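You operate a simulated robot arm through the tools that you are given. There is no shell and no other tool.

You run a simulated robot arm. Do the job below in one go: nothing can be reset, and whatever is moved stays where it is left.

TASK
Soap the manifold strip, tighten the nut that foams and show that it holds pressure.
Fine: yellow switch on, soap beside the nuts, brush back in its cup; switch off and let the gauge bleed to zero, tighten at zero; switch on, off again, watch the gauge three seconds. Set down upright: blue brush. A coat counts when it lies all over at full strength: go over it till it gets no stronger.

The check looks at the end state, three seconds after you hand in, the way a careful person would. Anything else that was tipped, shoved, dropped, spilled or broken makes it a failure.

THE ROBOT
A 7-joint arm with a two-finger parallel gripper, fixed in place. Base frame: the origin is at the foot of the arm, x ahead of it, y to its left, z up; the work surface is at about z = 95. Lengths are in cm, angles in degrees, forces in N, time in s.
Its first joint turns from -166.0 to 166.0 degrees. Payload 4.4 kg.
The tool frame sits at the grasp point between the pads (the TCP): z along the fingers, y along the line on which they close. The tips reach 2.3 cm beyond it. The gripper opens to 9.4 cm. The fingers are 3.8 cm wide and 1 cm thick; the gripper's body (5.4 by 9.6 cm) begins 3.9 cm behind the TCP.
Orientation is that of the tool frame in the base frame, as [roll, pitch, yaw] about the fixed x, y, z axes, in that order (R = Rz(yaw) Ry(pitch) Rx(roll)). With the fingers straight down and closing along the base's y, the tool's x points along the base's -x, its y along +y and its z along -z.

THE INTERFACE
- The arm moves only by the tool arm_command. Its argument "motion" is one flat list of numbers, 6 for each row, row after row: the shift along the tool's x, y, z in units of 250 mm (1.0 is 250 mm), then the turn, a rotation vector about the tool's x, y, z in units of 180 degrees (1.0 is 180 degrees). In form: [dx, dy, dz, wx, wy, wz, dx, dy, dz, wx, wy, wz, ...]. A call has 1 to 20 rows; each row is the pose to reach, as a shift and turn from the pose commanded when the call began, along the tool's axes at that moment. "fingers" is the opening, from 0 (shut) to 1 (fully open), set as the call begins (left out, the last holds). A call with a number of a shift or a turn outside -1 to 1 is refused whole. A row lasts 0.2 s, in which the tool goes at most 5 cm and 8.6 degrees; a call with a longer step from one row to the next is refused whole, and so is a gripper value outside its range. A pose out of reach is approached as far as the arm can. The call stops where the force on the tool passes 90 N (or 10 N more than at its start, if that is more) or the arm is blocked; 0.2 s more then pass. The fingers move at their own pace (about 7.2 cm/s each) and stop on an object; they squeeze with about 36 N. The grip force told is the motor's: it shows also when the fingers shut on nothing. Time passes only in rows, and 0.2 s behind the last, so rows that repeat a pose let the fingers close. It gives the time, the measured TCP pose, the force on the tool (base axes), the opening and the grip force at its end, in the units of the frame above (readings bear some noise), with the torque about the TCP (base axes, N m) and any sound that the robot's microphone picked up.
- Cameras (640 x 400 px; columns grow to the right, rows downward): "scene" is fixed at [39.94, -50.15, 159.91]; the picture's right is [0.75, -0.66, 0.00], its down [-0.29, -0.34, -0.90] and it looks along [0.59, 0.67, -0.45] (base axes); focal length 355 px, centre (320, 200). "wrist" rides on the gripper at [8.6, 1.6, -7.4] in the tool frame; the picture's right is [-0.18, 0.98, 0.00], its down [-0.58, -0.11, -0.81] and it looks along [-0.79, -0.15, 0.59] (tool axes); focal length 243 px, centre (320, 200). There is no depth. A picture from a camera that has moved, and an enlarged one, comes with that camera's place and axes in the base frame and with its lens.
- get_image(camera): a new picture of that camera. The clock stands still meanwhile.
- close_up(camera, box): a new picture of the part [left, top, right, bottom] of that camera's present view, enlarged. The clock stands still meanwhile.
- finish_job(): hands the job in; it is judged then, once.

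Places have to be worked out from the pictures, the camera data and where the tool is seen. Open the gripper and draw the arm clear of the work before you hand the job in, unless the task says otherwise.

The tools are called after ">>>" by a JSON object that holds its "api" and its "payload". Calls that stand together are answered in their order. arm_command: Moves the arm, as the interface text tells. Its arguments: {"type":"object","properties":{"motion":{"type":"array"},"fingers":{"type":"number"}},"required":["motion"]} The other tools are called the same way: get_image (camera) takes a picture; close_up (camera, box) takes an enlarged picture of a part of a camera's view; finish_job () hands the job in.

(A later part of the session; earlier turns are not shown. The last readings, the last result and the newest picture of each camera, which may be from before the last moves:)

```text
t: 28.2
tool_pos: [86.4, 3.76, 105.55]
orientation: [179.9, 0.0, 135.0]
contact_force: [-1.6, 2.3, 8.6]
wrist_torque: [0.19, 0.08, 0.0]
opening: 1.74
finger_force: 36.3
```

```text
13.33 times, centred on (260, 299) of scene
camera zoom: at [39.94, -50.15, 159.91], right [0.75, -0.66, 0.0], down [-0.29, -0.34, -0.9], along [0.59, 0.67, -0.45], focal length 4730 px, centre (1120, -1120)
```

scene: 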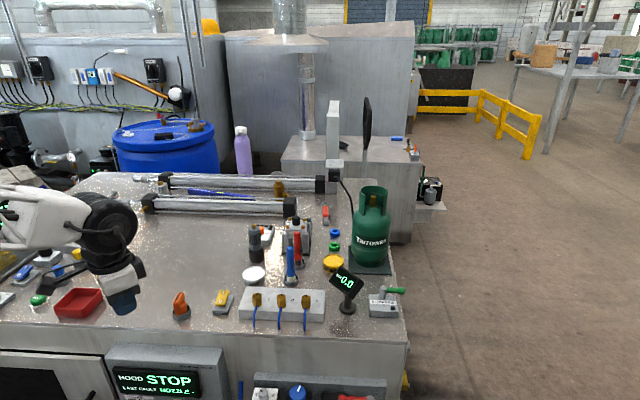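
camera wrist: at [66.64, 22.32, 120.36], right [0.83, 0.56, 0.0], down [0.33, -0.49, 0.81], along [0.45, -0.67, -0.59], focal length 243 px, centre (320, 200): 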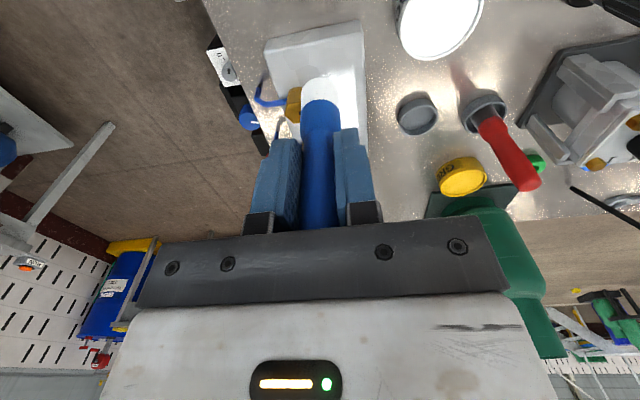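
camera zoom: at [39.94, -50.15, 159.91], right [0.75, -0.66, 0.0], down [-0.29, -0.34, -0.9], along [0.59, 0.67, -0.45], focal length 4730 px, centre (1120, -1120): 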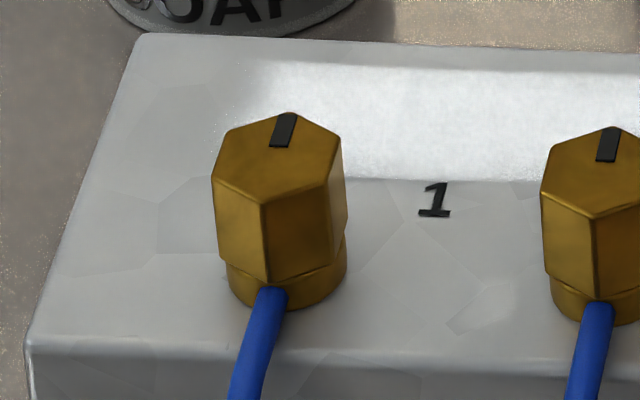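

The back edge and left end did not change, so the coat's field seems to end there, and what remains is strength. I go back over the front half of it (still clear of the nuts) with the same light press.

>>> {"api": "arm_command", "payload": {"motion": [0, -0.068, 0.001, 0, 0, 0, 0.0486, -0.068, 0.001, 0, 0, 0, 0.0971, -0.068, 0.001, 0, 0, 0, 0.1457, -0.068, 0.001, 0, 0, 0, 0.1943, -0.068, 0.001, 0, 0, 0, 0.2429, -0.068, 0.001, 0, 0, 0, 0.2914, -0.068, 0.001, 0, 0, 0, 0.34, -0.068, 0.001, 0, 0, 0, 0.3886, -0.068, 0.001, 0, 0, 0, 0.4371, -0.068, 0.001, 0, 0, 0, 0.4857, -0.068, 0.001, 0, 0, 0, 0.5343, -0.068, 0.001, 0, 0, 0, 0.5829, -0.068, 0.001, 0, 0, 0, 0.6314, -0.068, 0.001, 0, 0, 0, 0.68, -0.068, 0.001, 0, 0, 0]}}

>>> {"api": "close_up", "payload": {"camera": "scene", "box": [236, 282, 332, 342]}}

>>> {"api": "close_up", "payload": {"camera": "scene", "box": [280, 284, 328, 314]}}

```text
t: 31.4
tool_pos: [73.09, 14.71, 105.47]
orientation: [180.0, -0.1, 135.0]
contact_force: [3.7, -3.1, 12.9]
wrist_torque: [-0.31, -0.37, 0.03]
opening: 1.72
finger_force: 36.2
```

```text
6.67 times, centred on (284, 312) of scene
camera zoom: at [39.94, -50.15, 159.91], right [0.75, -0.66, 0.0], down [-0.29, -0.34, -0.9], along [0.59, 0.67, -0.45], focal length 2365 px, centre (560, -547)
```

zoom: 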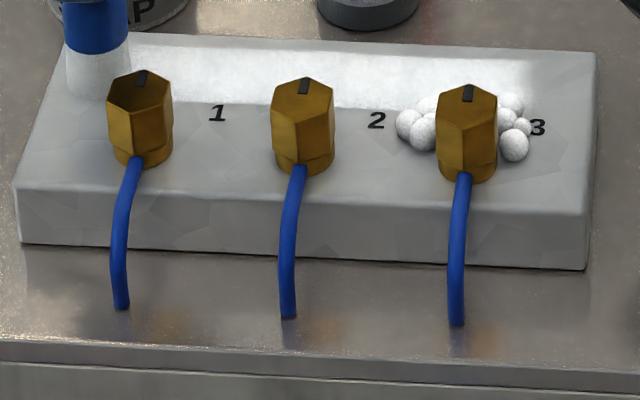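

```text
13.33 times, centred on (304, 299) of scene
camera zoom: at [39.94, -50.15, 159.91], right [0.75, -0.66, 0.0], down [-0.29, -0.34, -0.9], along [0.59, 0.67, -0.45], focal length 4730 px, centre (533, -1120)
```

zoom: 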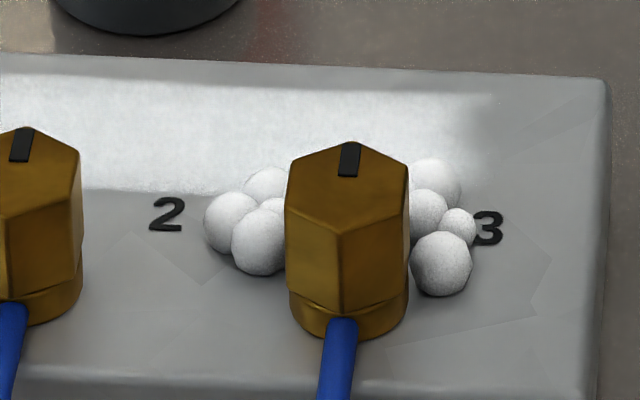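

The picture is nearly unchanged, but the right end still fades softly instead of ending sharply. I lift the brush high and look at the left end with the wrist camera.

>>> {"api": "arm_command", "payload": {"motion": [0, 0, -0.12, 0, 0, 0, 0, 0, -0.24, 0, 0, 0, -0.05, 0.016, -0.36, 0, 0, 0, -0.1, 0.032, -0.4, 0, 0, 0]}}

>>> {"api": "close_up", "payload": {"camera": "wrist", "box": [200, 0, 408, 130]}}

>>> {"api": "close_up", "payload": {"camera": "scene", "box": [236, 284, 284, 314]}}

```text
t: 32.4
tool_pos: [75.64, 13.41, 115.56]
orientation: [-180.0, -0.1, 135.0]
contact_force: [0.6, -0.3, -0.6]
wrist_torque: [-0.03, 0.04, 0.0]
opening: 1.73
finger_force: 36.0
```

```text
3.08 times, centred on (304, 65) of wrist
camera zoom: at [70.55, 20.6, 122.84], right [0.83, 0.56, 0.0], down [0.33, -0.49, 0.81], along [0.46, -0.67, -0.59], focal length 746 px, centre (369, 615)
```

zoom: 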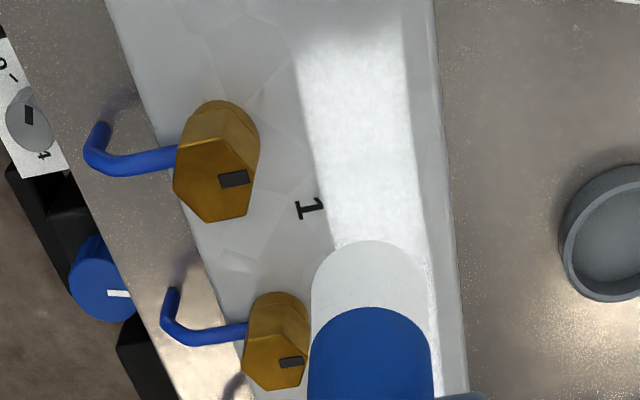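

```text
13.33 times, centred on (260, 299) of scene
camera zoom: at [39.94, -50.15, 159.91], right [0.75, -0.66, 0.0], down [-0.29, -0.34, -0.9], along [0.59, 0.67, -0.45], focal length 4730 px, centre (1120, -1120)
```

zoom: 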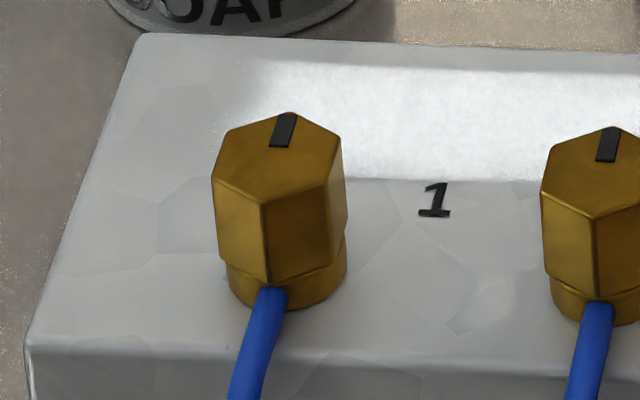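

The wrist view shows the coat well: a sharp front edge, and a softer fringe along the back edge and at the left end. I enlarge those fringes.

>>> {"api": "close_up", "payload": {"camera": "wrist", "box": [270, 0, 350, 50]}}

>>> {"api": "close_up", "payload": {"camera": "wrist", "box": [290, 40, 370, 90]}}

```text
8.00 times, centred on (310, 25) of wrist
camera zoom: at [70.55, 20.6, 122.84], right [0.83, 0.56, 0.0], down [0.33, -0.49, 0.81], along [0.46, -0.67, -0.59], focal length 1941 px, centre (400, 1600)
```

zoom: 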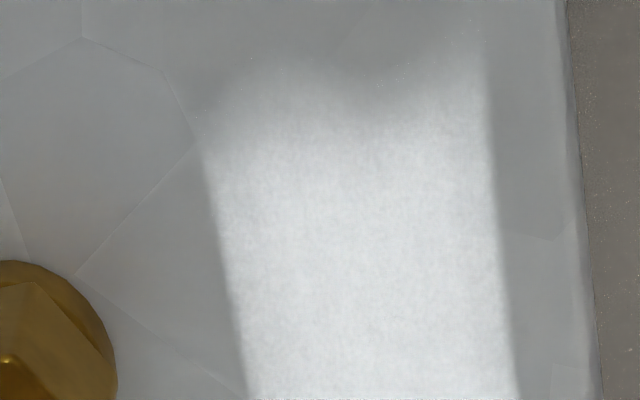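

```text
8.00 times, centred on (330, 65) of wrist
camera zoom: at [70.55, 20.6, 122.84], right [0.83, 0.56, 0.0], down [0.33, -0.49, 0.81], along [0.46, -0.67, -0.59], focal length 1941 px, centre (240, 1280)
```

zoom: 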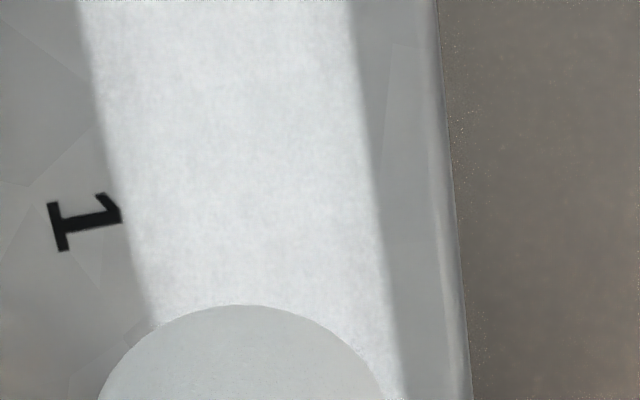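

At the left end the coat is lobed with a thin notch in the middle, so that end is not at full strength yet. I go back down and scrub that end along its middle, past the coat's end, then lift to the same viewpoint to compare.

>>> {"api": "arm_command", "payload": {"motion": [0, 0.004, 0.15, 0, 0, 0, 0, 0.004, 0.3, 0, 0, 0, 0, 0.004, 0.38, 0, 0, 0, 0, 0.004, 0.396, 0, 0, 0, 0, 0.004, 0.4, 0, 0, 0, 0.04, 0.004, 0.4, 0, 0, 0, 0.08, 0.004, 0.4, 0, 0, 0, 0.12, 0.004, 0.4, 0, 0, 0, 0.15, 0.004, 0.4, 0, 0, 0, 0.12, 0.004, 0.4, 0, 0, 0, 0.08, 0.004, 0.4, 0, 0, 0, 0.04, 0.004, 0.4, 0, 0, 0, 0.08, 0.004, 0.4, 0, 0, 0, 0.12, 0.004, 0.4, 0, 0, 0, 0.15, 0.004, 0.4, 0, 0, 0, 0.15, 0.004, 0.3, 0, 0, 0, 0.08, 0.004, 0.15, 0, 0, 0, 0, 0, 0, 0, 0, 0]}}

>>> {"api": "close_up", "payload": {"camera": "wrist", "box": [270, 0, 350, 50]}}

>>> {"api": "close_up", "payload": {"camera": "scene", "box": [236, 284, 284, 314]}}

```text
t: 36.2
tool_pos: [75.55, 13.5, 115.44]
orientation: [-180.0, 0.0, 135.0]
contact_force: [0.7, -0.1, -0.9]
wrist_torque: [0.01, 0.0, 0.01]
opening: 1.75
finger_force: 36.0
```

```text
8.00 times, centred on (310, 25) of wrist
camera zoom: at [70.61, 20.67, 122.74], right [0.82, 0.57, 0.0], down [0.33, -0.49, 0.81], along [0.46, -0.67, -0.59], focal length 1941 px, centre (400, 1600)
```

zoom: 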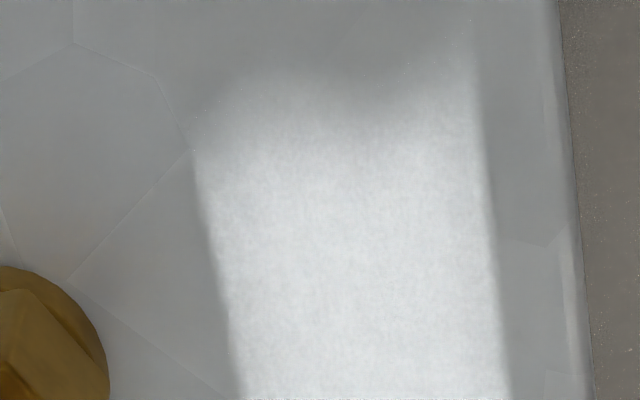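

```text
13.33 times, centred on (260, 299) of scene
camera zoom: at [39.94, -50.15, 159.91], right [0.75, -0.66, 0.0], down [-0.29, -0.34, -0.9], along [0.59, 0.67, -0.45], focal length 4730 px, centre (1120, -1120)
```

zoom: 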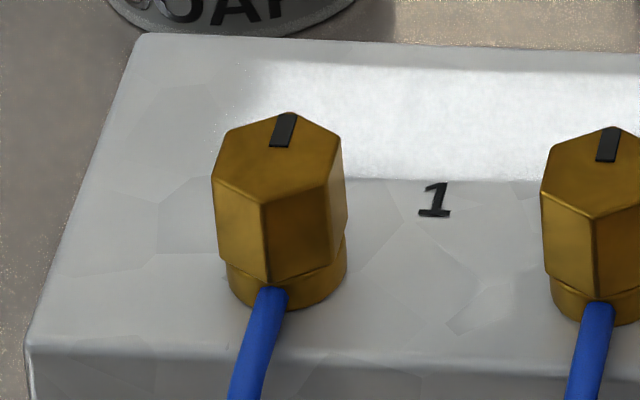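

The left end looks the same after scrubbing, so it seems to be at its full strength there. I move high along the strip to inspect the right end the same way.

>>> {"api": "arm_command", "payload": {"motion": [-0.15, 0, 0, 0, 0, 0, -0.3, 0, 0, 0, 0, 0, -0.45, 0, 0, 0, 0, 0, -0.6, 0, 0, 0, 0, 0, -0.64, 0, 0, 0, 0, 0]}}

>>> {"api": "arm_command", "payload": {"motion": [-0.15, 0, 0, 0, 0, 0, -0.3, 0, 0, 0, 0, 0, -0.45, 0, 0, 0, 0, 0, -0.6, 0, 0, 0, 0, 0]}}

>>> {"api": "get_image", "payload": {"camera": "wrist"}}

>>> {"api": "close_up", "payload": {"camera": "wrist", "box": [200, 0, 408, 130]}}

```text
t: 37.4
tool_pos: [86.83, 2.27, 115.37]
orientation: [-180.0, 0.1, 135.1]
contact_force: [-0.3, 0.3, 0.2]
wrist_torque: [0.01, -0.04, 0.01]
opening: 1.73
finger_force: 35.7
```

```text
t: 38.4
tool_pos: [97.54, -8.45, 115.54]
orientation: [179.9, 0.0, 135.0]
contact_force: [-0.1, -0.1, 0.1]
wrist_torque: [0.02, 0.01, 0.01]
opening: 1.72
finger_force: 35.7
```

```text
taken
camera wrist: at [92.56, -1.26, 122.84], right [0.83, 0.56, 0.0], down [0.33, -0.49, 0.81], along [0.46, -0.67, -0.59], focal length 243 px, centre (320, 200)
```

wrist: 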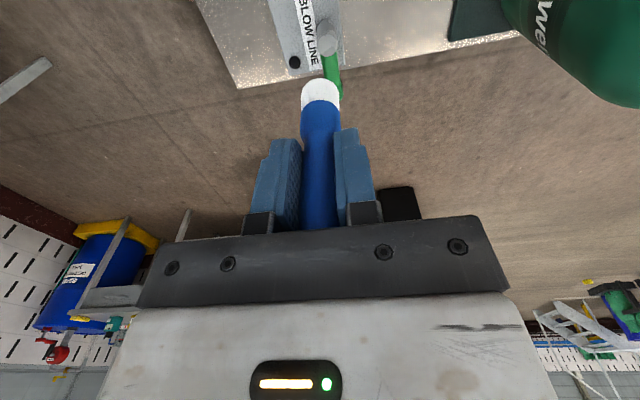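

```text
3.08 times, centred on (304, 65) of wrist
camera zoom: at [92.56, -1.26, 122.84], right [0.83, 0.56, 0.0], down [0.33, -0.49, 0.81], along [0.46, -0.67, -0.59], focal length 746 px, centre (369, 615)
```

zoom: 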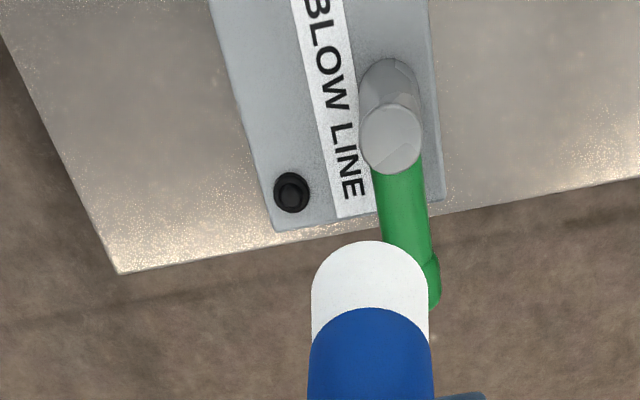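

I sent one move too many there: the arm travelled a further 15 cm, over the gauge and blow line, at brush height about 107.5 with no force shown. I check that nothing was touched before moving back.

>>> {"api": "get_image", "payload": {"camera": "scene"}}

>>> {"api": "close_up", "payload": {"camera": "scene", "box": [225, 240, 417, 360]}}

```text
taken
```

scene: 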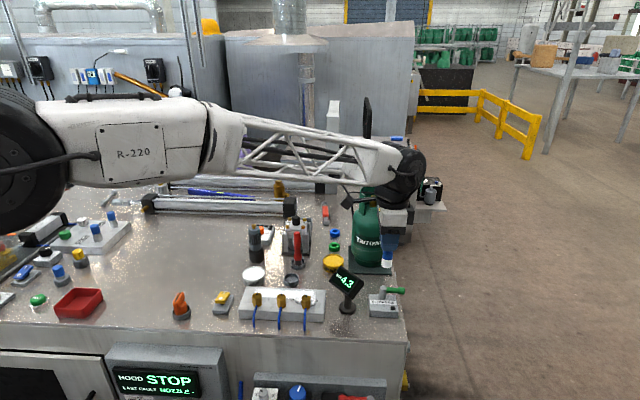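

```text
3.33 times, centred on (321, 300) of scene
camera zoom: at [39.94, -50.15, 159.91], right [0.75, -0.66, 0.0], down [-0.29, -0.34, -0.9], along [0.59, 0.67, -0.45], focal length 1183 px, centre (317, -133)
```

zoom: 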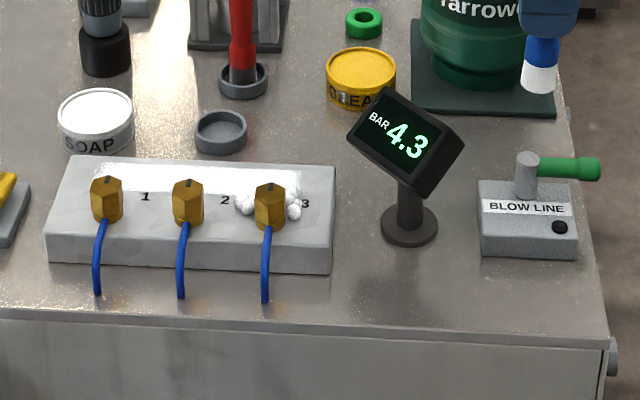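

All is in place and the gauge still reads 4.3. I rise 4 cm for margin, go back along the same line to above the strip's right end, and look at the coat there.

>>> {"api": "arm_command", "payload": {"motion": [0, 0, -0.16, 0, 0, 0, 0.18, 0, -0.16, 0, 0, 0, 0.36, 0, -0.16, 0, 0, 0, 0.54, 0, -0.16, 0, 0, 0, 0.72, 0, -0.16, 0, 0, 0, 0.72, 0, 0, 0, 0, 0]}}

>>> {"api": "close_up", "payload": {"camera": "wrist", "box": [200, 0, 408, 130]}}

>>> {"api": "close_up", "payload": {"camera": "wrist", "box": [280, 30, 360, 80]}}

```text
t: 39.8
tool_pos: [84.71, 4.23, 115.6]
orientation: [180.0, 0.0, 135.0]
contact_force: [1.3, 0.0, -1.0]
wrist_torque: [0.0, -0.01, 0.02]
opening: 1.74
finger_force: 35.6
```

```text
3.08 times, centred on (304, 65) of wrist
camera zoom: at [79.73, 11.39, 122.83], right [0.83, 0.56, 0.0], down [0.33, -0.49, 0.81], along [0.46, -0.67, -0.59], focal length 746 px, centre (369, 615)
```

zoom: 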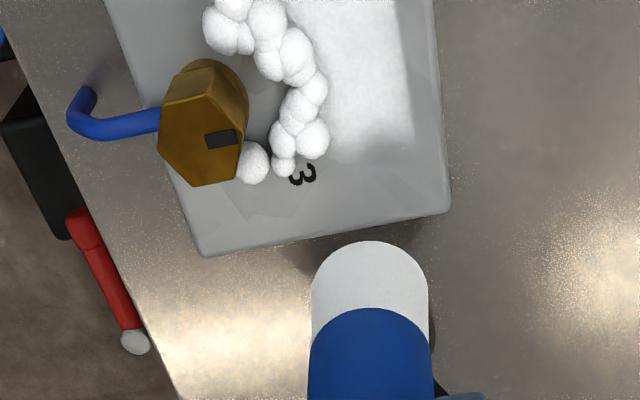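

```text
8.00 times, centred on (320, 55) of wrist
camera zoom: at [79.73, 11.39, 122.83], right [0.83, 0.56, 0.0], down [0.33, -0.49, 0.81], along [0.46, -0.67, -0.59], focal length 1941 px, centre (320, 1360)
```

zoom: 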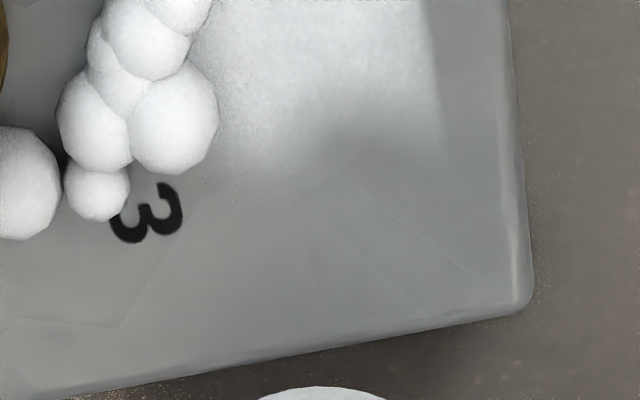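

The right end shows the same soft outline as the left. To be sure it is at full strength, I scrub this end again at three offsets and compare.

>>> {"api": "arm_command", "payload": {"motion": [0.04, 0.008, 0.15, 0, 0, 0, 0.04, 0.008, 0.3, 0, 0, 0, 0.04, 0.008, 0.38, 0, 0, 0, 0.04, 0.008, 0.396, 0, 0, 0, 0.04, 0.008, 0.4, 0, 0, 0, 0.0, 0.008, 0.4, 0, 0, 0, -0.04, 0.008, 0.4, 0, 0, 0, -0.072, 0.008, 0.4, 0, 0, 0, -0.04, 0.008, 0.4, 0, 0, 0, 0.0, 0.008, 0.4, 0, 0, 0, 0.04, 0.008, 0.4, 0, 0, 0, 0.04, 0.036, 0.4, 0, 0, 0, 0.0, 0.036, 0.4, 0, 0, 0, -0.04, 0.036, 0.4, 0, 0, 0, -0.072, 0.036, 0.4, 0, 0, 0, -0.072, -0.032, 0.4, 0, 0, 0, -0.04, -0.032, 0.4, 0, 0, 0, 0.0, -0.032, 0.4, 0, 0, 0, 0.04, -0.032, 0.4, 0, 0, 0]}}

>>> {"api": "close_up", "payload": {"camera": "scene", "box": [280, 284, 328, 314]}}

```text
t: 43.8
tool_pos: [83.35, 4.27, 105.46]
orientation: [-180.0, 0.0, 135.1]
contact_force: [2.3, -4.6, 10.7]
wrist_torque: [-0.36, -0.23, -0.05]
opening: 1.72
finger_force: 35.7
```

```text
13.33 times, centred on (304, 299) of scene
camera zoom: at [39.94, -50.15, 159.91], right [0.75, -0.66, 0.0], down [-0.29, -0.34, -0.9], along [0.59, 0.67, -0.45], focal length 4730 px, centre (533, -1120)
```

zoom: 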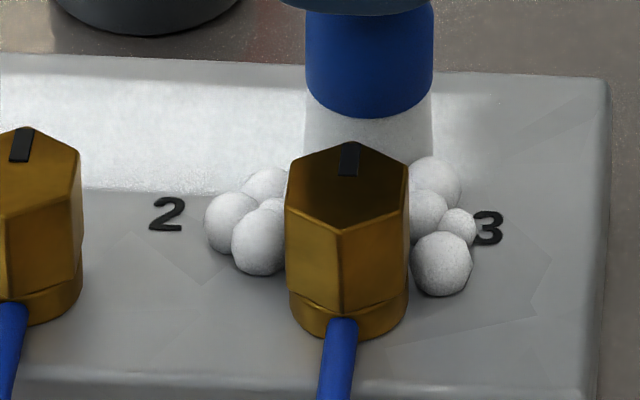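

I lift back to the exact same viewpoint to compare the right end before and after.

>>> {"api": "arm_command", "payload": {"motion": [0, 0, -0.15, 0, 0, 0, 0, 0, -0.3, 0, 0, 0, -0.04, 0.032, -0.4, 0, 0, 0]}}

>>> {"api": "close_up", "payload": {"camera": "wrist", "box": [280, 30, 360, 80]}}

>>> {"api": "close_up", "payload": {"camera": "scene", "box": [236, 282, 332, 342]}}

```text
t: 44.6
tool_pos: [84.71, 4.22, 115.32]
orientation: [179.9, 0.1, 135.1]
contact_force: [-0.1, -0.1, -0.4]
wrist_torque: [0.01, 0.01, 0.02]
opening: 1.74
finger_force: 36.0
```

```text
8.00 times, centred on (320, 55) of wrist
camera zoom: at [79.85, 11.42, 122.68], right [0.83, 0.56, 0.0], down [0.33, -0.49, 0.81], along [0.46, -0.67, -0.59], focal length 1941 px, centre (320, 1360)
```

zoom: 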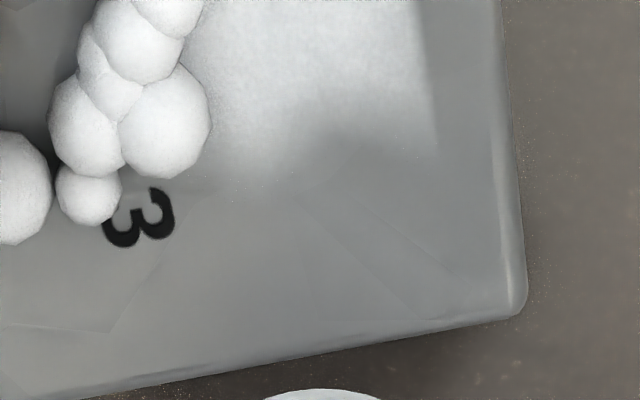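

```text
6.67 times, centred on (284, 312) of scene
camera zoom: at [39.94, -50.15, 159.91], right [0.75, -0.66, 0.0], down [-0.29, -0.34, -0.9], along [0.59, 0.67, -0.45], focal length 2365 px, centre (560, -547)
```

zoom: 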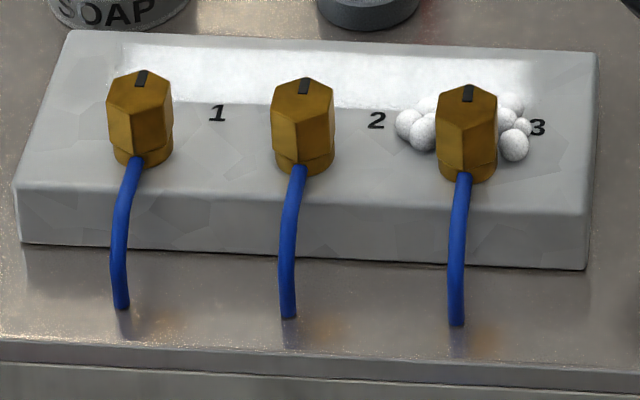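

The right end is unchanged too, so both ends are at full strength. I check the middle of the band from above on the way back to the cup.

>>> {"api": "arm_command", "payload": {"motion": [0.1, 0, 0, 0, 0, 0, 0.2, 0, 0, 0, 0, 0]}}

>>> {"api": "close_up", "payload": {"camera": "wrist", "box": [200, 0, 408, 130]}}

```text
t: 45.2
tool_pos: [81.18, 7.75, 115.36]
orientation: [-180.0, 0.0, 135.0]
contact_force: [0.5, 0.9, -1.0]
wrist_torque: [0.01, -0.01, 0.02]
opening: 1.7
finger_force: 35.7
```

```text
3.08 times, centred on (304, 65) of wrist
camera zoom: at [76.27, 15.0, 122.73], right [0.83, 0.56, 0.0], down [0.33, -0.49, 0.81], along [0.45, -0.67, -0.59], focal length 746 px, centre (369, 615)
```

zoom: 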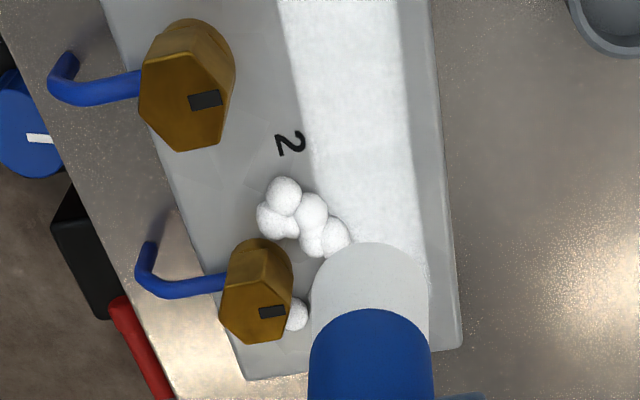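

The middle of the band is even and white. As a last check that the brush isn't simply dry, I dip it once more and will go over the softer end again to compare.

>>> {"api": "arm_command", "payload": {"motion": [0.1244, 0.0802, 0, 0, 0, 0, 0.2487, 0.1604, 0, 0, 0, 0, 0.3731, 0.2407, 0, 0, 0, 0, 0.4974, 0.3209, 0, 0, 0, 0, 0.4974, 0.3209, 0.15, 0, 0, 0, 0.4974, 0.3209, 0.28, 0, 0, 0, 0.4974, 0.3209, 0.36, 0, 0, 0, 0.4974, 0.3209, 0.4, 0, 0, 0, 0.4974, 0.3209, 0.41, 0, 0, 0, 0.4974, 0.3209, 0.4186, 0, 0, 0]}}

>>> {"api": "close_up", "payload": {"camera": "scene", "box": [200, 220, 320, 295]}}

```text
t: 47.4
tool_pos: [78.0, 22.24, 104.95]
orientation: [-180.0, -0.1, 135.0]
contact_force: [0.1, 0.0, -1.0]
wrist_torque: [0.01, 0.0, 0.0]
opening: 1.71
finger_force: 36.1
```

```text
5.33 times, centred on (260, 258) of scene
camera zoom: at [39.94, -50.15, 159.91], right [0.75, -0.66, 0.0], down [-0.29, -0.34, -0.9], along [0.59, 0.67, -0.45], focal length 1892 px, centre (640, -107)
```

zoom: 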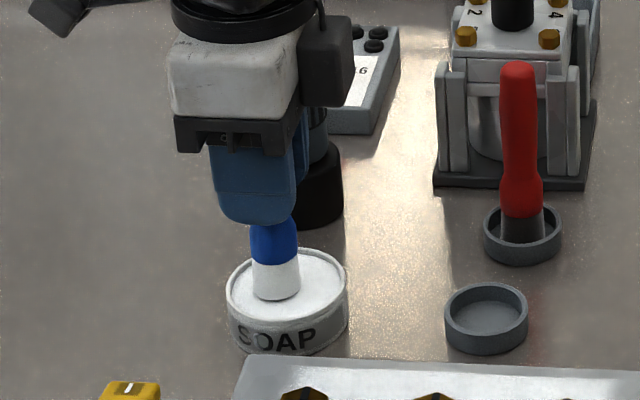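

No contact at this height, so the brush has slid up a millimetre or two in the grip. I go slightly lower until the soap is touched.

>>> {"api": "arm_command", "payload": {"motion": [0, 0, 0.004, 0, 0, 0, 0, 0, 0.008, 0, 0, 0, 0, 0, 0.012, 0, 0, 0]}}

```text
t: 48.2
tool_pos: [78.16, 22.34, 104.53]
orientation: [-179.9, 0.0, 135.0]
contact_force: [0.1, -0.9, 2.0]
wrist_torque: [-0.07, -0.01, 0.0]
opening: 1.76
finger_force: 36.0
```

A light touch (2 N). I press one more millimetre, then lift clear.

>>> {"api": "arm_command", "payload": {"motion": [0, 0, 0.004, 0, 0, 0, 0, 0, 0.006, 0, 0, 0, 0, 0, 0.006, 0, 0, 0]}}

>>> {"api": "close_up", "payload": {"camera": "scene", "box": [200, 220, 320, 295]}}

```text
t: 49.0
tool_pos: [78.1, 22.3, 104.54]
orientation: [179.9, -0.1, 135.1]
contact_force: [0.2, -1.7, 15.7]
wrist_torque: [-0.18, -0.13, 0.03]
opening: 1.74
finger_force: 36.2
```

```text
5.33 times, centred on (260, 258) of scene
camera zoom: at [39.94, -50.15, 159.91], right [0.75, -0.66, 0.0], down [-0.29, -0.34, -0.9], along [0.59, 0.67, -0.45], focal length 1892 px, centre (640, -107)
```

zoom: 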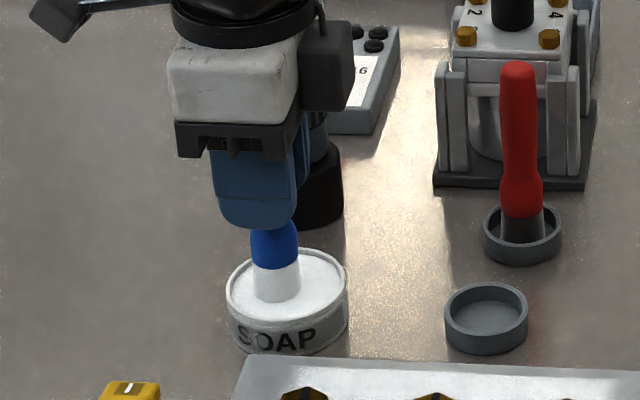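

Soap touched with 16 N. I go back to the strip's left end and scrub it at three offsets with the freshly loaded brush.

>>> {"api": "arm_command", "payload": {"motion": [0, 0, -0.16, 0, 0, 0, -0.0887, -0.1585, -0.2, 0, 0, 0, -0.1774, -0.3169, -0.2, 0, 0, 0, -0.1774, -0.3169, -0.1, 0, 0, 0, -0.1774, -0.3169, -0.055, 0, 0, 0, -0.1774, -0.3169, -0.038, 0, 0, 0, -0.1774, -0.3169, -0.0344, 0, 0, 0, -0.1374, -0.3169, -0.0344, 0, 0, 0, -0.0974, -0.3169, -0.0344, 0, 0, 0, -0.0574, -0.3169, -0.0344, 0, 0, 0, -0.0374, -0.3169, -0.0344, 0, 0, 0, -0.0574, -0.3169, -0.0344, 0, 0, 0, -0.0974, -0.3169, -0.0344, 0, 0, 0, -0.1374, -0.3169, -0.0344, 0, 0, 0, -0.1774, -0.2849, -0.0344, 0, 0, 0, -0.1374, -0.2849, -0.0344, 0, 0, 0, -0.0974, -0.2849, -0.0344, 0, 0, 0, -0.0574, -0.2849, -0.0344, 0, 0, 0, -0.0574, -0.3529, -0.0344, 0, 0, 0, -0.1174, -0.3529, -0.0344, 0, 0, 0]}}

```text
t: 53.2
tool_pos: [73.84, 13.98, 105.42]
orientation: [-180.0, 0.0, 135.0]
contact_force: [-3.6, 5.2, 17.3]
wrist_torque: [0.3, 0.16, 0.01]
opening: 1.75
finger_force: 36.0
```

Contact was good (17 N). I lift to the same viewpoint as before and compare the left end.

>>> {"api": "arm_command", "payload": {"motion": [0, 0, -0.15, 0, 0, 0, 0, 0, -0.3, 0, 0, 0, -0.06, 0.032, -0.4022, 0, 0, 0]}}

>>> {"api": "close_up", "payload": {"camera": "wrist", "box": [270, 0, 350, 50]}}

>>> {"api": "close_up", "payload": {"camera": "wrist", "box": [200, 0, 408, 130]}}

```text
t: 54.0
tool_pos: [75.53, 13.41, 115.5]
orientation: [-180.0, 0.0, 135.0]
contact_force: [0.1, 0.7, -1.0]
wrist_torque: [-0.02, -0.01, -0.02]
opening: 1.76
finger_force: 35.9
```

```text
8.00 times, centred on (310, 25) of wrist
camera zoom: at [70.68, 20.61, 122.8], right [0.82, 0.57, 0.0], down [0.33, -0.49, 0.81], along [0.46, -0.67, -0.59], focal length 1941 px, centre (400, 1600)
```

zoom: 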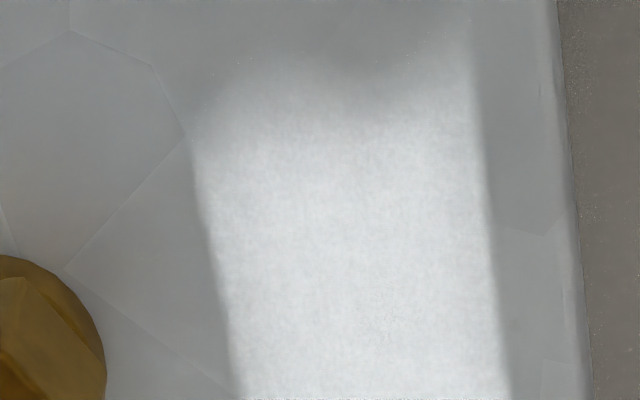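

```text
3.08 times, centred on (304, 65) of wrist
camera zoom: at [70.68, 20.61, 122.8], right [0.82, 0.57, 0.0], down [0.33, -0.49, 0.81], along [0.46, -0.67, -0.59], focal length 746 px, centre (369, 615)
```

zoom: 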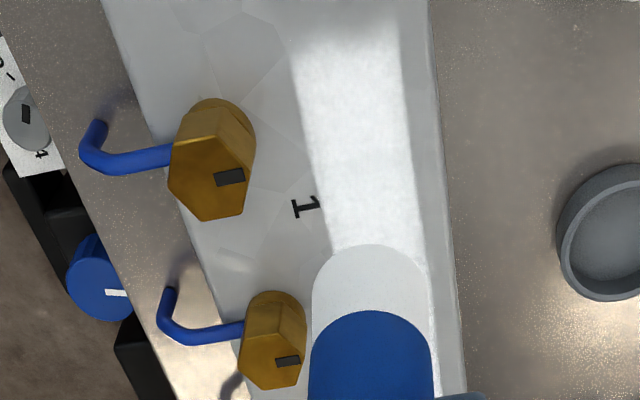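

The end looks identical even with fresh soap, so the coat gets no stronger. Now I take the brush back over its cup and check alignment.

>>> {"api": "arm_command", "payload": {"motion": [-0.084, 0.1063, 0.02, 0, 0, 0, -0.168, 0.2126, 0.04, 0, 0, 0, -0.2519, 0.3189, 0.0566, 0, 0, 0]}}

>>> {"api": "close_up", "payload": {"camera": "scene", "box": [240, 210, 352, 280]}}

>>> {"api": "close_up", "payload": {"camera": "wrist", "box": [240, 0, 400, 100]}}

```text
t: 54.8
tool_pos: [85.8, 14.73, 114.02]
orientation: [179.9, 0.1, 135.0]
contact_force: [1.3, -0.6, -0.5]
wrist_torque: [-0.01, -0.02, 0.05]
opening: 1.7
finger_force: 36.2
```

```text
5.71 times, centred on (296, 245) of scene
camera zoom: at [39.94, -50.15, 159.91], right [0.75, -0.66, 0.0], down [-0.29, -0.34, -0.9], along [0.59, 0.67, -0.45], focal length 2027 px, centre (457, -57)
```

zoom: 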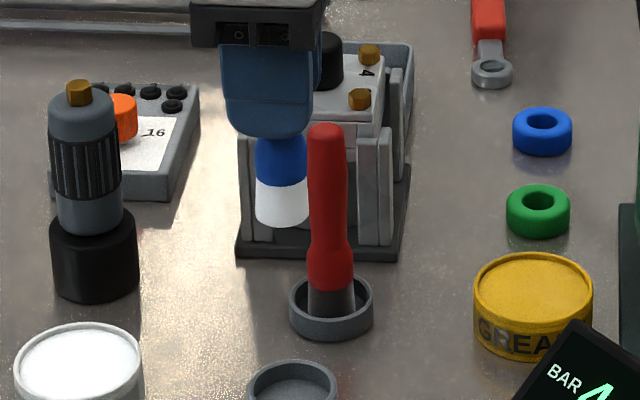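

```text
4.00 times, centred on (320, 50) of wrist
camera zoom: at [80.74, 21.78, 121.46], right [0.83, 0.56, 0.0], down [0.33, -0.49, 0.81], along [0.46, -0.67, -0.59], focal length 970 px, centre (320, 800)
```

zoom: 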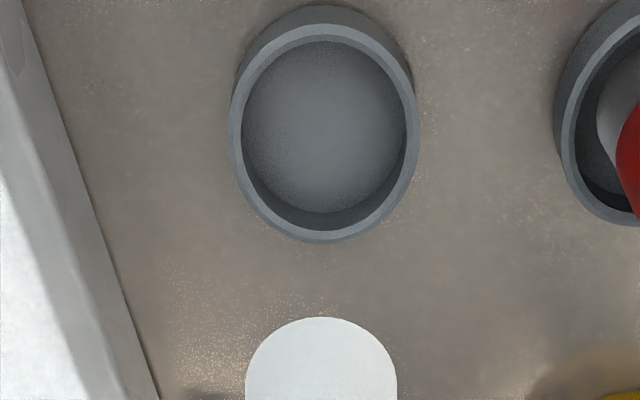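

The brush still hangs straight and lines up with the cup, about 2 mm higher in the grip than before. I lower it in, slowing near the cup floor.

>>> {"api": "arm_command", "payload": {"motion": [0, 0, 0.15, 0, 0, 0, 0, 0, 0.28, 0, 0, 0, 0, 0, 0.36, 0, 0, 0, 0, 0, 0.4, 0, 0, 0, 0, 0, 0.42, 0, 0, 0, 0, 0, 0.428, 0, 0, 0, 0, 0, 0.434, 0, 0, 0]}}

>>> {"api": "close_up", "payload": {"camera": "wrist", "box": [240, 30, 400, 130]}}

>>> {"api": "close_up", "payload": {"camera": "scene", "box": [240, 230, 352, 300]}}

```text
t: 56.4
tool_pos: [85.76, 14.68, 103.11]
orientation: [-180.0, 0.0, 135.0]
contact_force: [0.3, -0.1, -1.5]
wrist_torque: [0.01, -0.01, 0.0]
opening: 1.77
finger_force: 35.2
```

```text
4.00 times, centred on (320, 80) of wrist
camera zoom: at [80.67, 21.82, 110.51], right [0.83, 0.56, 0.0], down [0.33, -0.49, 0.81], along [0.46, -0.67, -0.59], focal length 970 px, centre (320, 680)
```

zoom: 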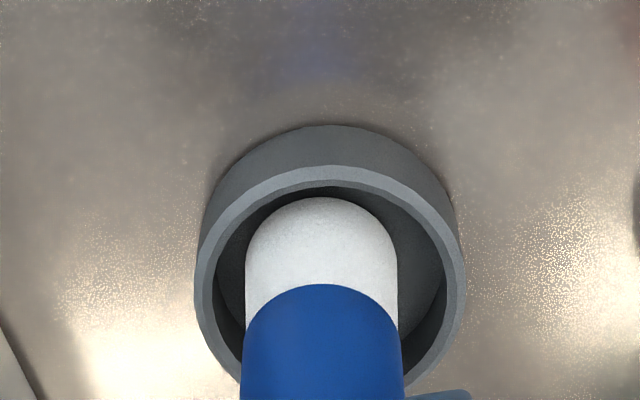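

```text
5.71 times, centred on (296, 265) of scene
camera zoom: at [39.94, -50.15, 159.91], right [0.75, -0.66, 0.0], down [-0.29, -0.34, -0.9], along [0.59, 0.67, -0.45], focal length 2027 px, centre (457, -171)
```

zoom: 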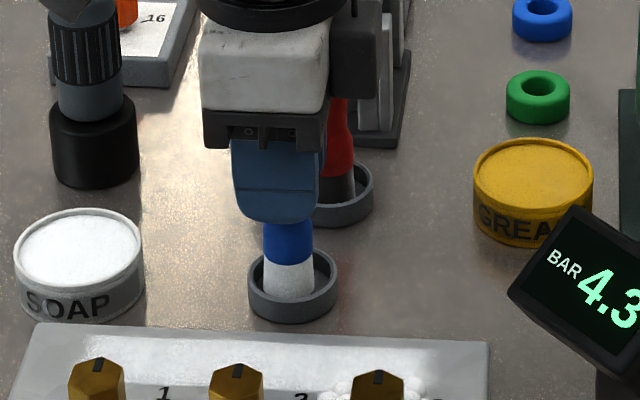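

The brush is inside the cup, not yet on its floor. I lower in 1 mm steps until it just stands.

>>> {"api": "arm_command", "payload": {"motion": [0, 0, 0.004, 0, 0, 0, 0, 0, 0.008, 0, 0, 0, 0, 0, 0.011, 0, 0, 0]}}

```text
t: 57.2
tool_pos: [85.64, 14.62, 102.78]
orientation: [-180.0, 0.0, 134.9]
contact_force: [0.1, -0.4, -0.2]
wrist_torque: [0.0, -0.01, 0.01]
opening: 1.72
finger_force: 35.5
```

Still no contact at 102.8. I continue in 1 mm steps.

>>> {"api": "arm_command", "payload": {"motion": [0, 0, 0.004, 0, 0, 0, 0, 0, 0.008, 0, 0, 0]}}

>>> {"api": "close_up", "payload": {"camera": "scene", "box": [260, 240, 340, 290]}}

```text
t: 57.8
tool_pos: [85.67, 14.68, 102.74]
orientation: [180.0, 0.0, 135.0]
contact_force: [-1.2, 0.8, 9.6]
wrist_torque: [-0.03, 0.07, 0.0]
opening: 1.75
finger_force: 36.1
```

```text
8.00 times, centred on (300, 265) of scene
camera zoom: at [39.94, -50.15, 159.91], right [0.75, -0.66, 0.0], down [-0.29, -0.34, -0.9], along [0.59, 0.67, -0.45], focal length 2838 px, centre (480, -320)
```

zoom: 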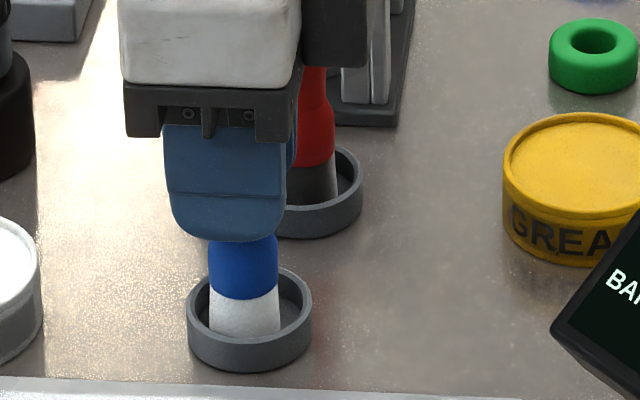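

It now stands on the cup floor with about 10 N. I ease off 1 mm and open the fingers.

>>> {"api": "arm_command", "payload": {"motion": [0, 0, -0.003, 0, 0, 0, 0, 0, -0.003, 0, 0, 0, 0, 0, -0.003, 0, 0, 0], "fingers": 0.5}}

>>> {"api": "close_up", "payload": {"camera": "wrist", "box": [200, 30, 440, 180]}}

>>> {"api": "close_up", "payload": {"camera": "scene", "box": [260, 240, 340, 290]}}

```text
t: 58.6
tool_pos: [85.73, 14.64, 102.68]
orientation: [180.0, 0.1, 135.0]
contact_force: [-0.8, -0.6, 0.0]
wrist_torque: [0.0, -0.01, 0.02]
opening: 4.72
finger_force: 0.1
```

```text
2.67 times, centred on (320, 105) of wrist
camera zoom: at [80.64, 21.82, 110.1], right [0.83, 0.56, 0.0], down [0.33, -0.49, 0.81], along [0.46, -0.67, -0.59], focal length 647 px, centre (320, 453)
```

zoom: 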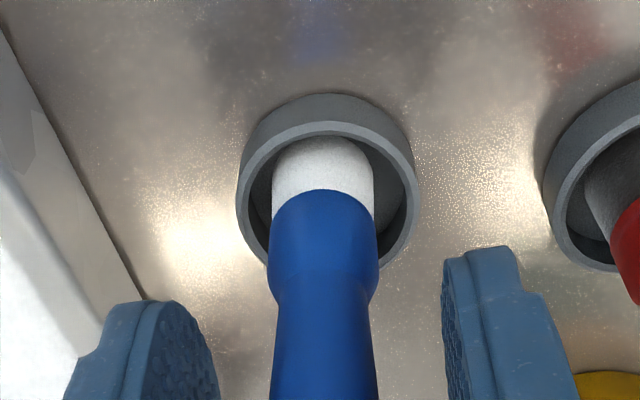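

```text
8.00 times, centred on (300, 265) of scene
camera zoom: at [39.94, -50.15, 159.91], right [0.75, -0.66, 0.0], down [-0.29, -0.34, -0.9], along [0.59, 0.67, -0.45], focal length 2838 px, centre (480, -320)
```

zoom: 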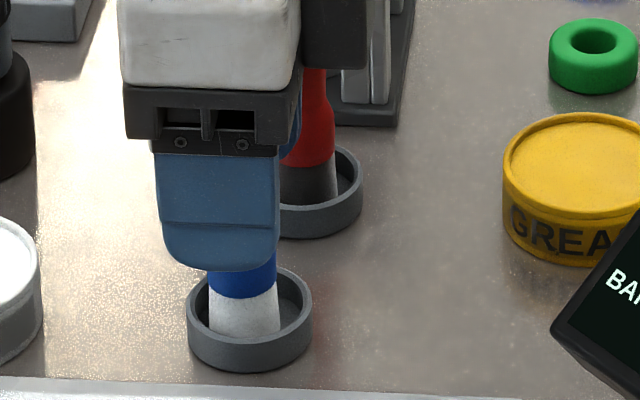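

The brush stands free in its cup. I raise the open gripper straight up and look.

>>> {"api": "arm_command", "payload": {"motion": [0, 0, -0.08, 0, 0, 0, 0, 0, -0.2, 0, 0, 0, 0, 0, -0.36, 0, 0, 0, 0, 0, -0.52, 0, 0, 0, 0, 0, -0.62, 0, 0, 0]}}

>>> {"api": "close_up", "payload": {"camera": "scene", "box": [200, 200, 400, 325]}}

>>> {"api": "get_image", "payload": {"camera": "wrist"}}

```text
t: 59.8
tool_pos: [85.59, 14.72, 118.18]
orientation: [-180.0, 0.0, 135.0]
contact_force: [-0.1, 0.4, -1.0]
wrist_torque: [0.05, 0.02, 0.03]
opening: 4.71
finger_force: 0.1
```

```text
3.20 times, centred on (300, 262) of scene
camera zoom: at [39.94, -50.15, 159.91], right [0.75, -0.66, 0.0], down [-0.29, -0.34, -0.9], along [0.59, 0.67, -0.45], focal length 1135 px, centre (384, 0)
```

zoom: 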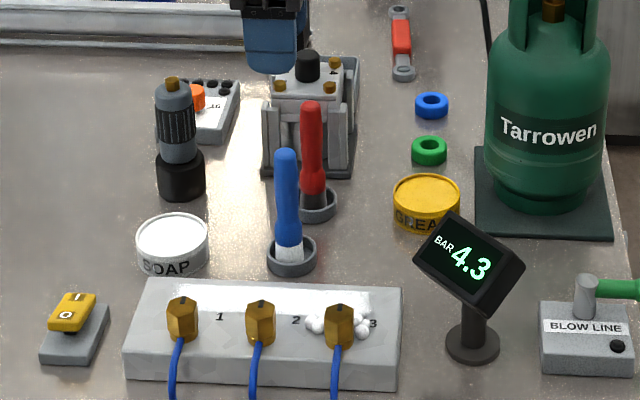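

```text
taken
camera wrist: at [80.64, 21.9, 125.55], right [0.83, 0.56, 0.0], down [0.33, -0.49, 0.81], along [0.45, -0.67, -0.59], focal length 243 px, centre (320, 200)
```

wrist: 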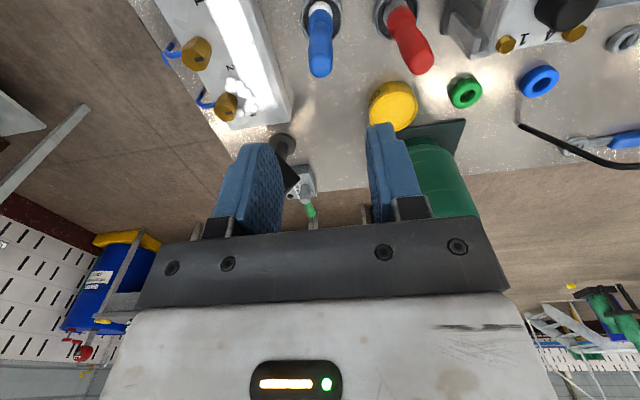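

The brush is upright in its cup. Next is the switch: I shut the fingers and go above the rocker's O end, about (65.75, 16.9).

>>> {"api": "arm_command", "payload": {"motion": [0.1252, -0.0989, 0, 0, 0, 0, 0.2505, -0.1978, 0, 0, 0, 0, 0.3757, -0.2966, 0, 0, 0, 0, 0.501, -0.3955, 0, 0, 0, 0, 0.6262, -0.4944, 0, 0, 0, 0, 0.6262, -0.4944, 0.18, 0, 0, 0, 0.6262, -0.4944, 0.36, 0, 0, 0, 0.6262, -0.4944, 0.49, 0, 0, 0], "fingers": 0}}

>>> {"api": "close_up", "payload": {"camera": "scene", "box": [160, 250, 288, 330]}}

>>> {"api": "close_up", "payload": {"camera": "wrist", "box": [220, 20, 412, 140]}}

```text
t: 61.6
tool_pos: [65.76, 16.96, 105.93]
orientation: [180.0, 0.1, 135.0]
contact_force: [-0.9, 0.0, 0.0]
wrist_torque: [-0.01, -0.02, 0.01]
opening: 0.0
finger_force: 36.0
```

```text
5.00 times, centred on (224, 290) of scene
camera zoom: at [39.94, -50.15, 159.91], right [0.75, -0.66, 0.0], down [-0.29, -0.34, -0.9], along [0.59, 0.67, -0.45], focal length 1774 px, centre (800, -250)
```

zoom: 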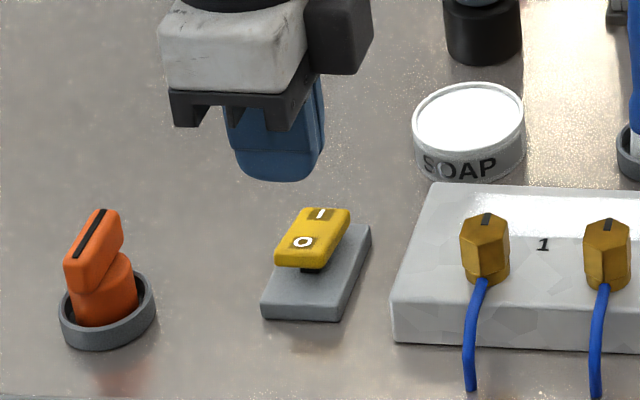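

```text
3.33 times, centred on (316, 80) of wrist
camera zoom: at [60.84, 24.21, 113.34], right [0.83, 0.56, 0.0], down [0.33, -0.49, 0.81], along [0.46, -0.67, -0.59], focal length 809 px, centre (333, 600)
```

zoom: 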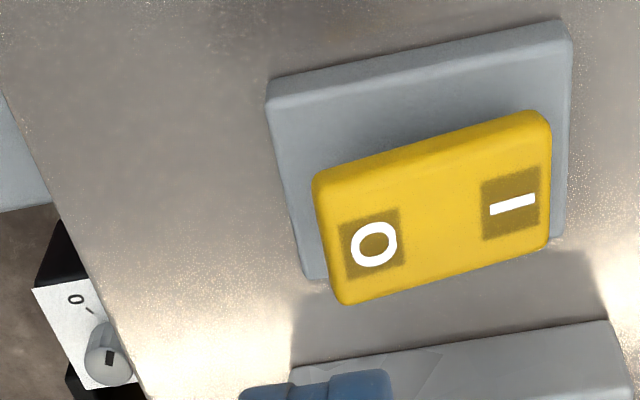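

The fingertips will land on the O mark. I press it down in small steps.

>>> {"api": "arm_command", "payload": {"motion": [0, 0, 0.1, 0, 0, 0, 0, 0, 0.18, 0, 0, 0, 0, 0, 0.2, 0, 0, 0, 0, 0, 0.21, 0, 0, 0, 0, 0, 0.22, 0, 0, 0, 0, 0, 0.229, 0, 0, 0, 0, 0, 0.236, 0, 0, 0]}}

>>> {"api": "close_up", "payload": {"camera": "scene", "box": [160, 220, 360, 345]}}

```text
t: 63.2
tool_pos: [65.82, 16.97, 100.39]
orientation: [179.9, 0.0, 135.1]
contact_force: [-23.8, -7.8, 37.4]
wrist_torque: [0.09, 0.32, 0.11]
opening: 0.0
finger_force: 36.1
```

```text
3.20 times, centred on (260, 282) of scene
camera zoom: at [39.94, -50.15, 159.91], right [0.75, -0.66, 0.0], down [-0.29, -0.34, -0.9], along [0.59, 0.67, -0.45], focal length 1135 px, centre (512, -64)
```

zoom: 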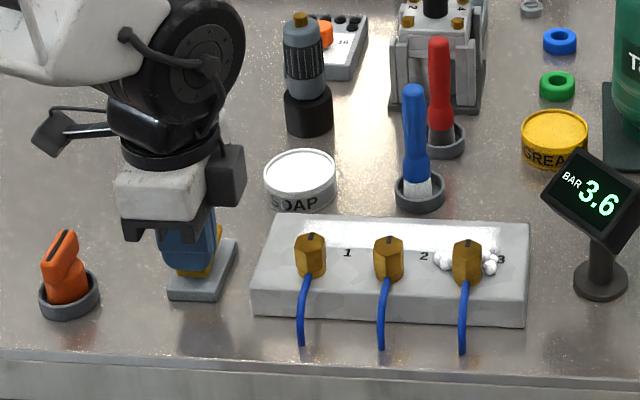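

The gauge is falling (3.6), so the supply is off. I lift off the switch and move high over nut 3 with open fingers while it bleeds down.

>>> {"api": "arm_command", "payload": {"motion": [0, 0, -0.16, 0, 0, 0, 0, 0, -0.32, 0, 0, 0, 0, 0, -0.476, 0, 0, 0, -0.1694, 0.0031, -0.476, 0, 0, 0, -0.3388, 0.0062, -0.476, 0, 0, 0, -0.5082, 0.0094, -0.476, 0, 0, 0, -0.6776, 0.0125, -0.476, 0, 0, 0, -0.847, 0.0156, -0.476, 0, 0, 0], "fingers": 0.6}}

>>> {"api": "get_image", "payload": {"camera": "wrist"}}

>>> {"api": "close_up", "payload": {"camera": "scene", "box": [200, 240, 392, 360]}}

```text
t: 65.0
tool_pos: [81.03, 2.11, 112.05]
orientation: [180.0, 0.0, 135.0]
contact_force: [0.5, 0.3, 0.7]
wrist_torque: [0.01, -0.01, -0.01]
opening: 5.65
finger_force: 0.2
```

```text
taken
camera wrist: at [76.1, 9.41, 119.36], right [0.83, 0.56, 0.0], down [0.33, -0.49, 0.81], along [0.46, -0.67, -0.59], focal length 243 px, centre (320, 200)
```

wrist: 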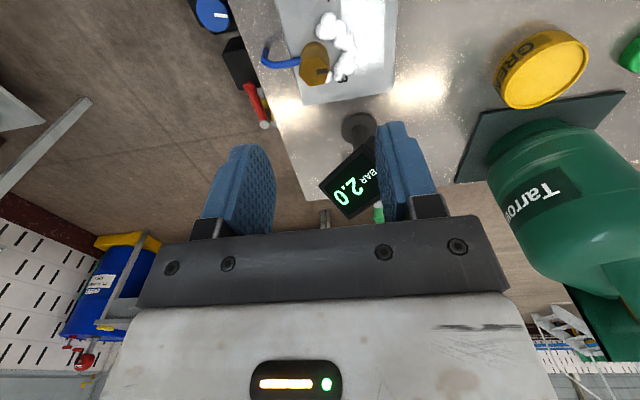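

```text
3.33 times, centred on (296, 300) of scene
camera zoom: at [39.94, -50.15, 159.91], right [0.75, -0.66, 0.0], down [-0.29, -0.34, -0.9], along [0.59, 0.67, -0.45], focal length 1183 px, centre (400, -133)
```

zoom: 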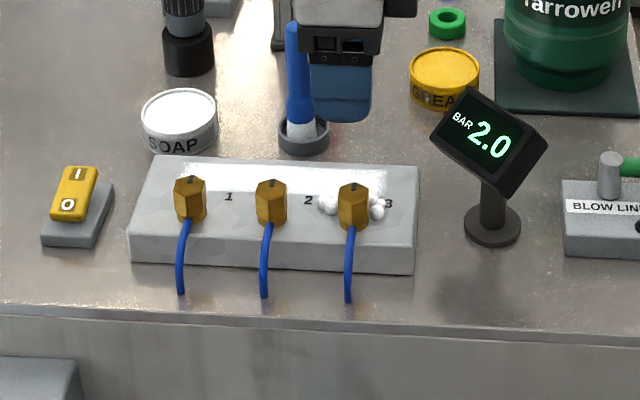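

The gauge is at 2.0 and falling; nut 3 sits almost on the tool axis. I zoom in to measure its top face and flats.

>>> {"api": "close_up", "payload": {"camera": "wrist", "box": [280, 40, 360, 90]}}

>>> {"api": "close_up", "payload": {"camera": "scene", "box": [288, 286, 328, 311]}}

```text
8.00 times, centred on (320, 65) of wrist
camera zoom: at [76.1, 9.41, 119.36], right [0.83, 0.56, 0.0], down [0.33, -0.49, 0.81], along [0.46, -0.67, -0.59], focal length 1941 px, centre (320, 1280)
```

zoom: 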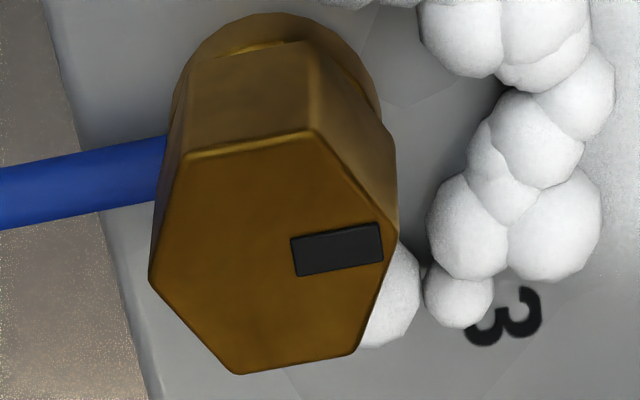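

```text
16.00 times, centred on (308, 298) of scene
camera zoom: at [39.94, -50.15, 159.91], right [0.75, -0.66, 0.0], down [-0.29, -0.34, -0.9], along [0.59, 0.67, -0.45], focal length 5676 px, centre (512, -1376)
```

zoom: 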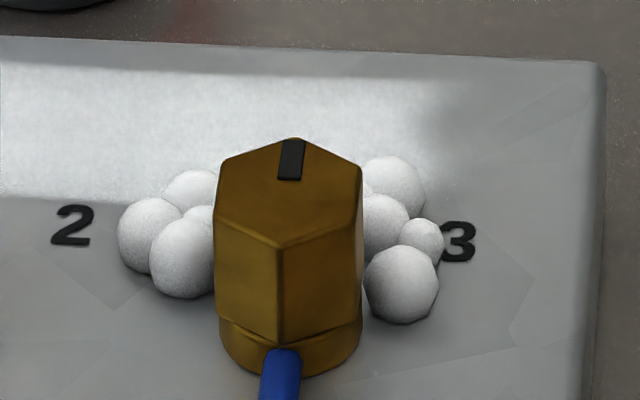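

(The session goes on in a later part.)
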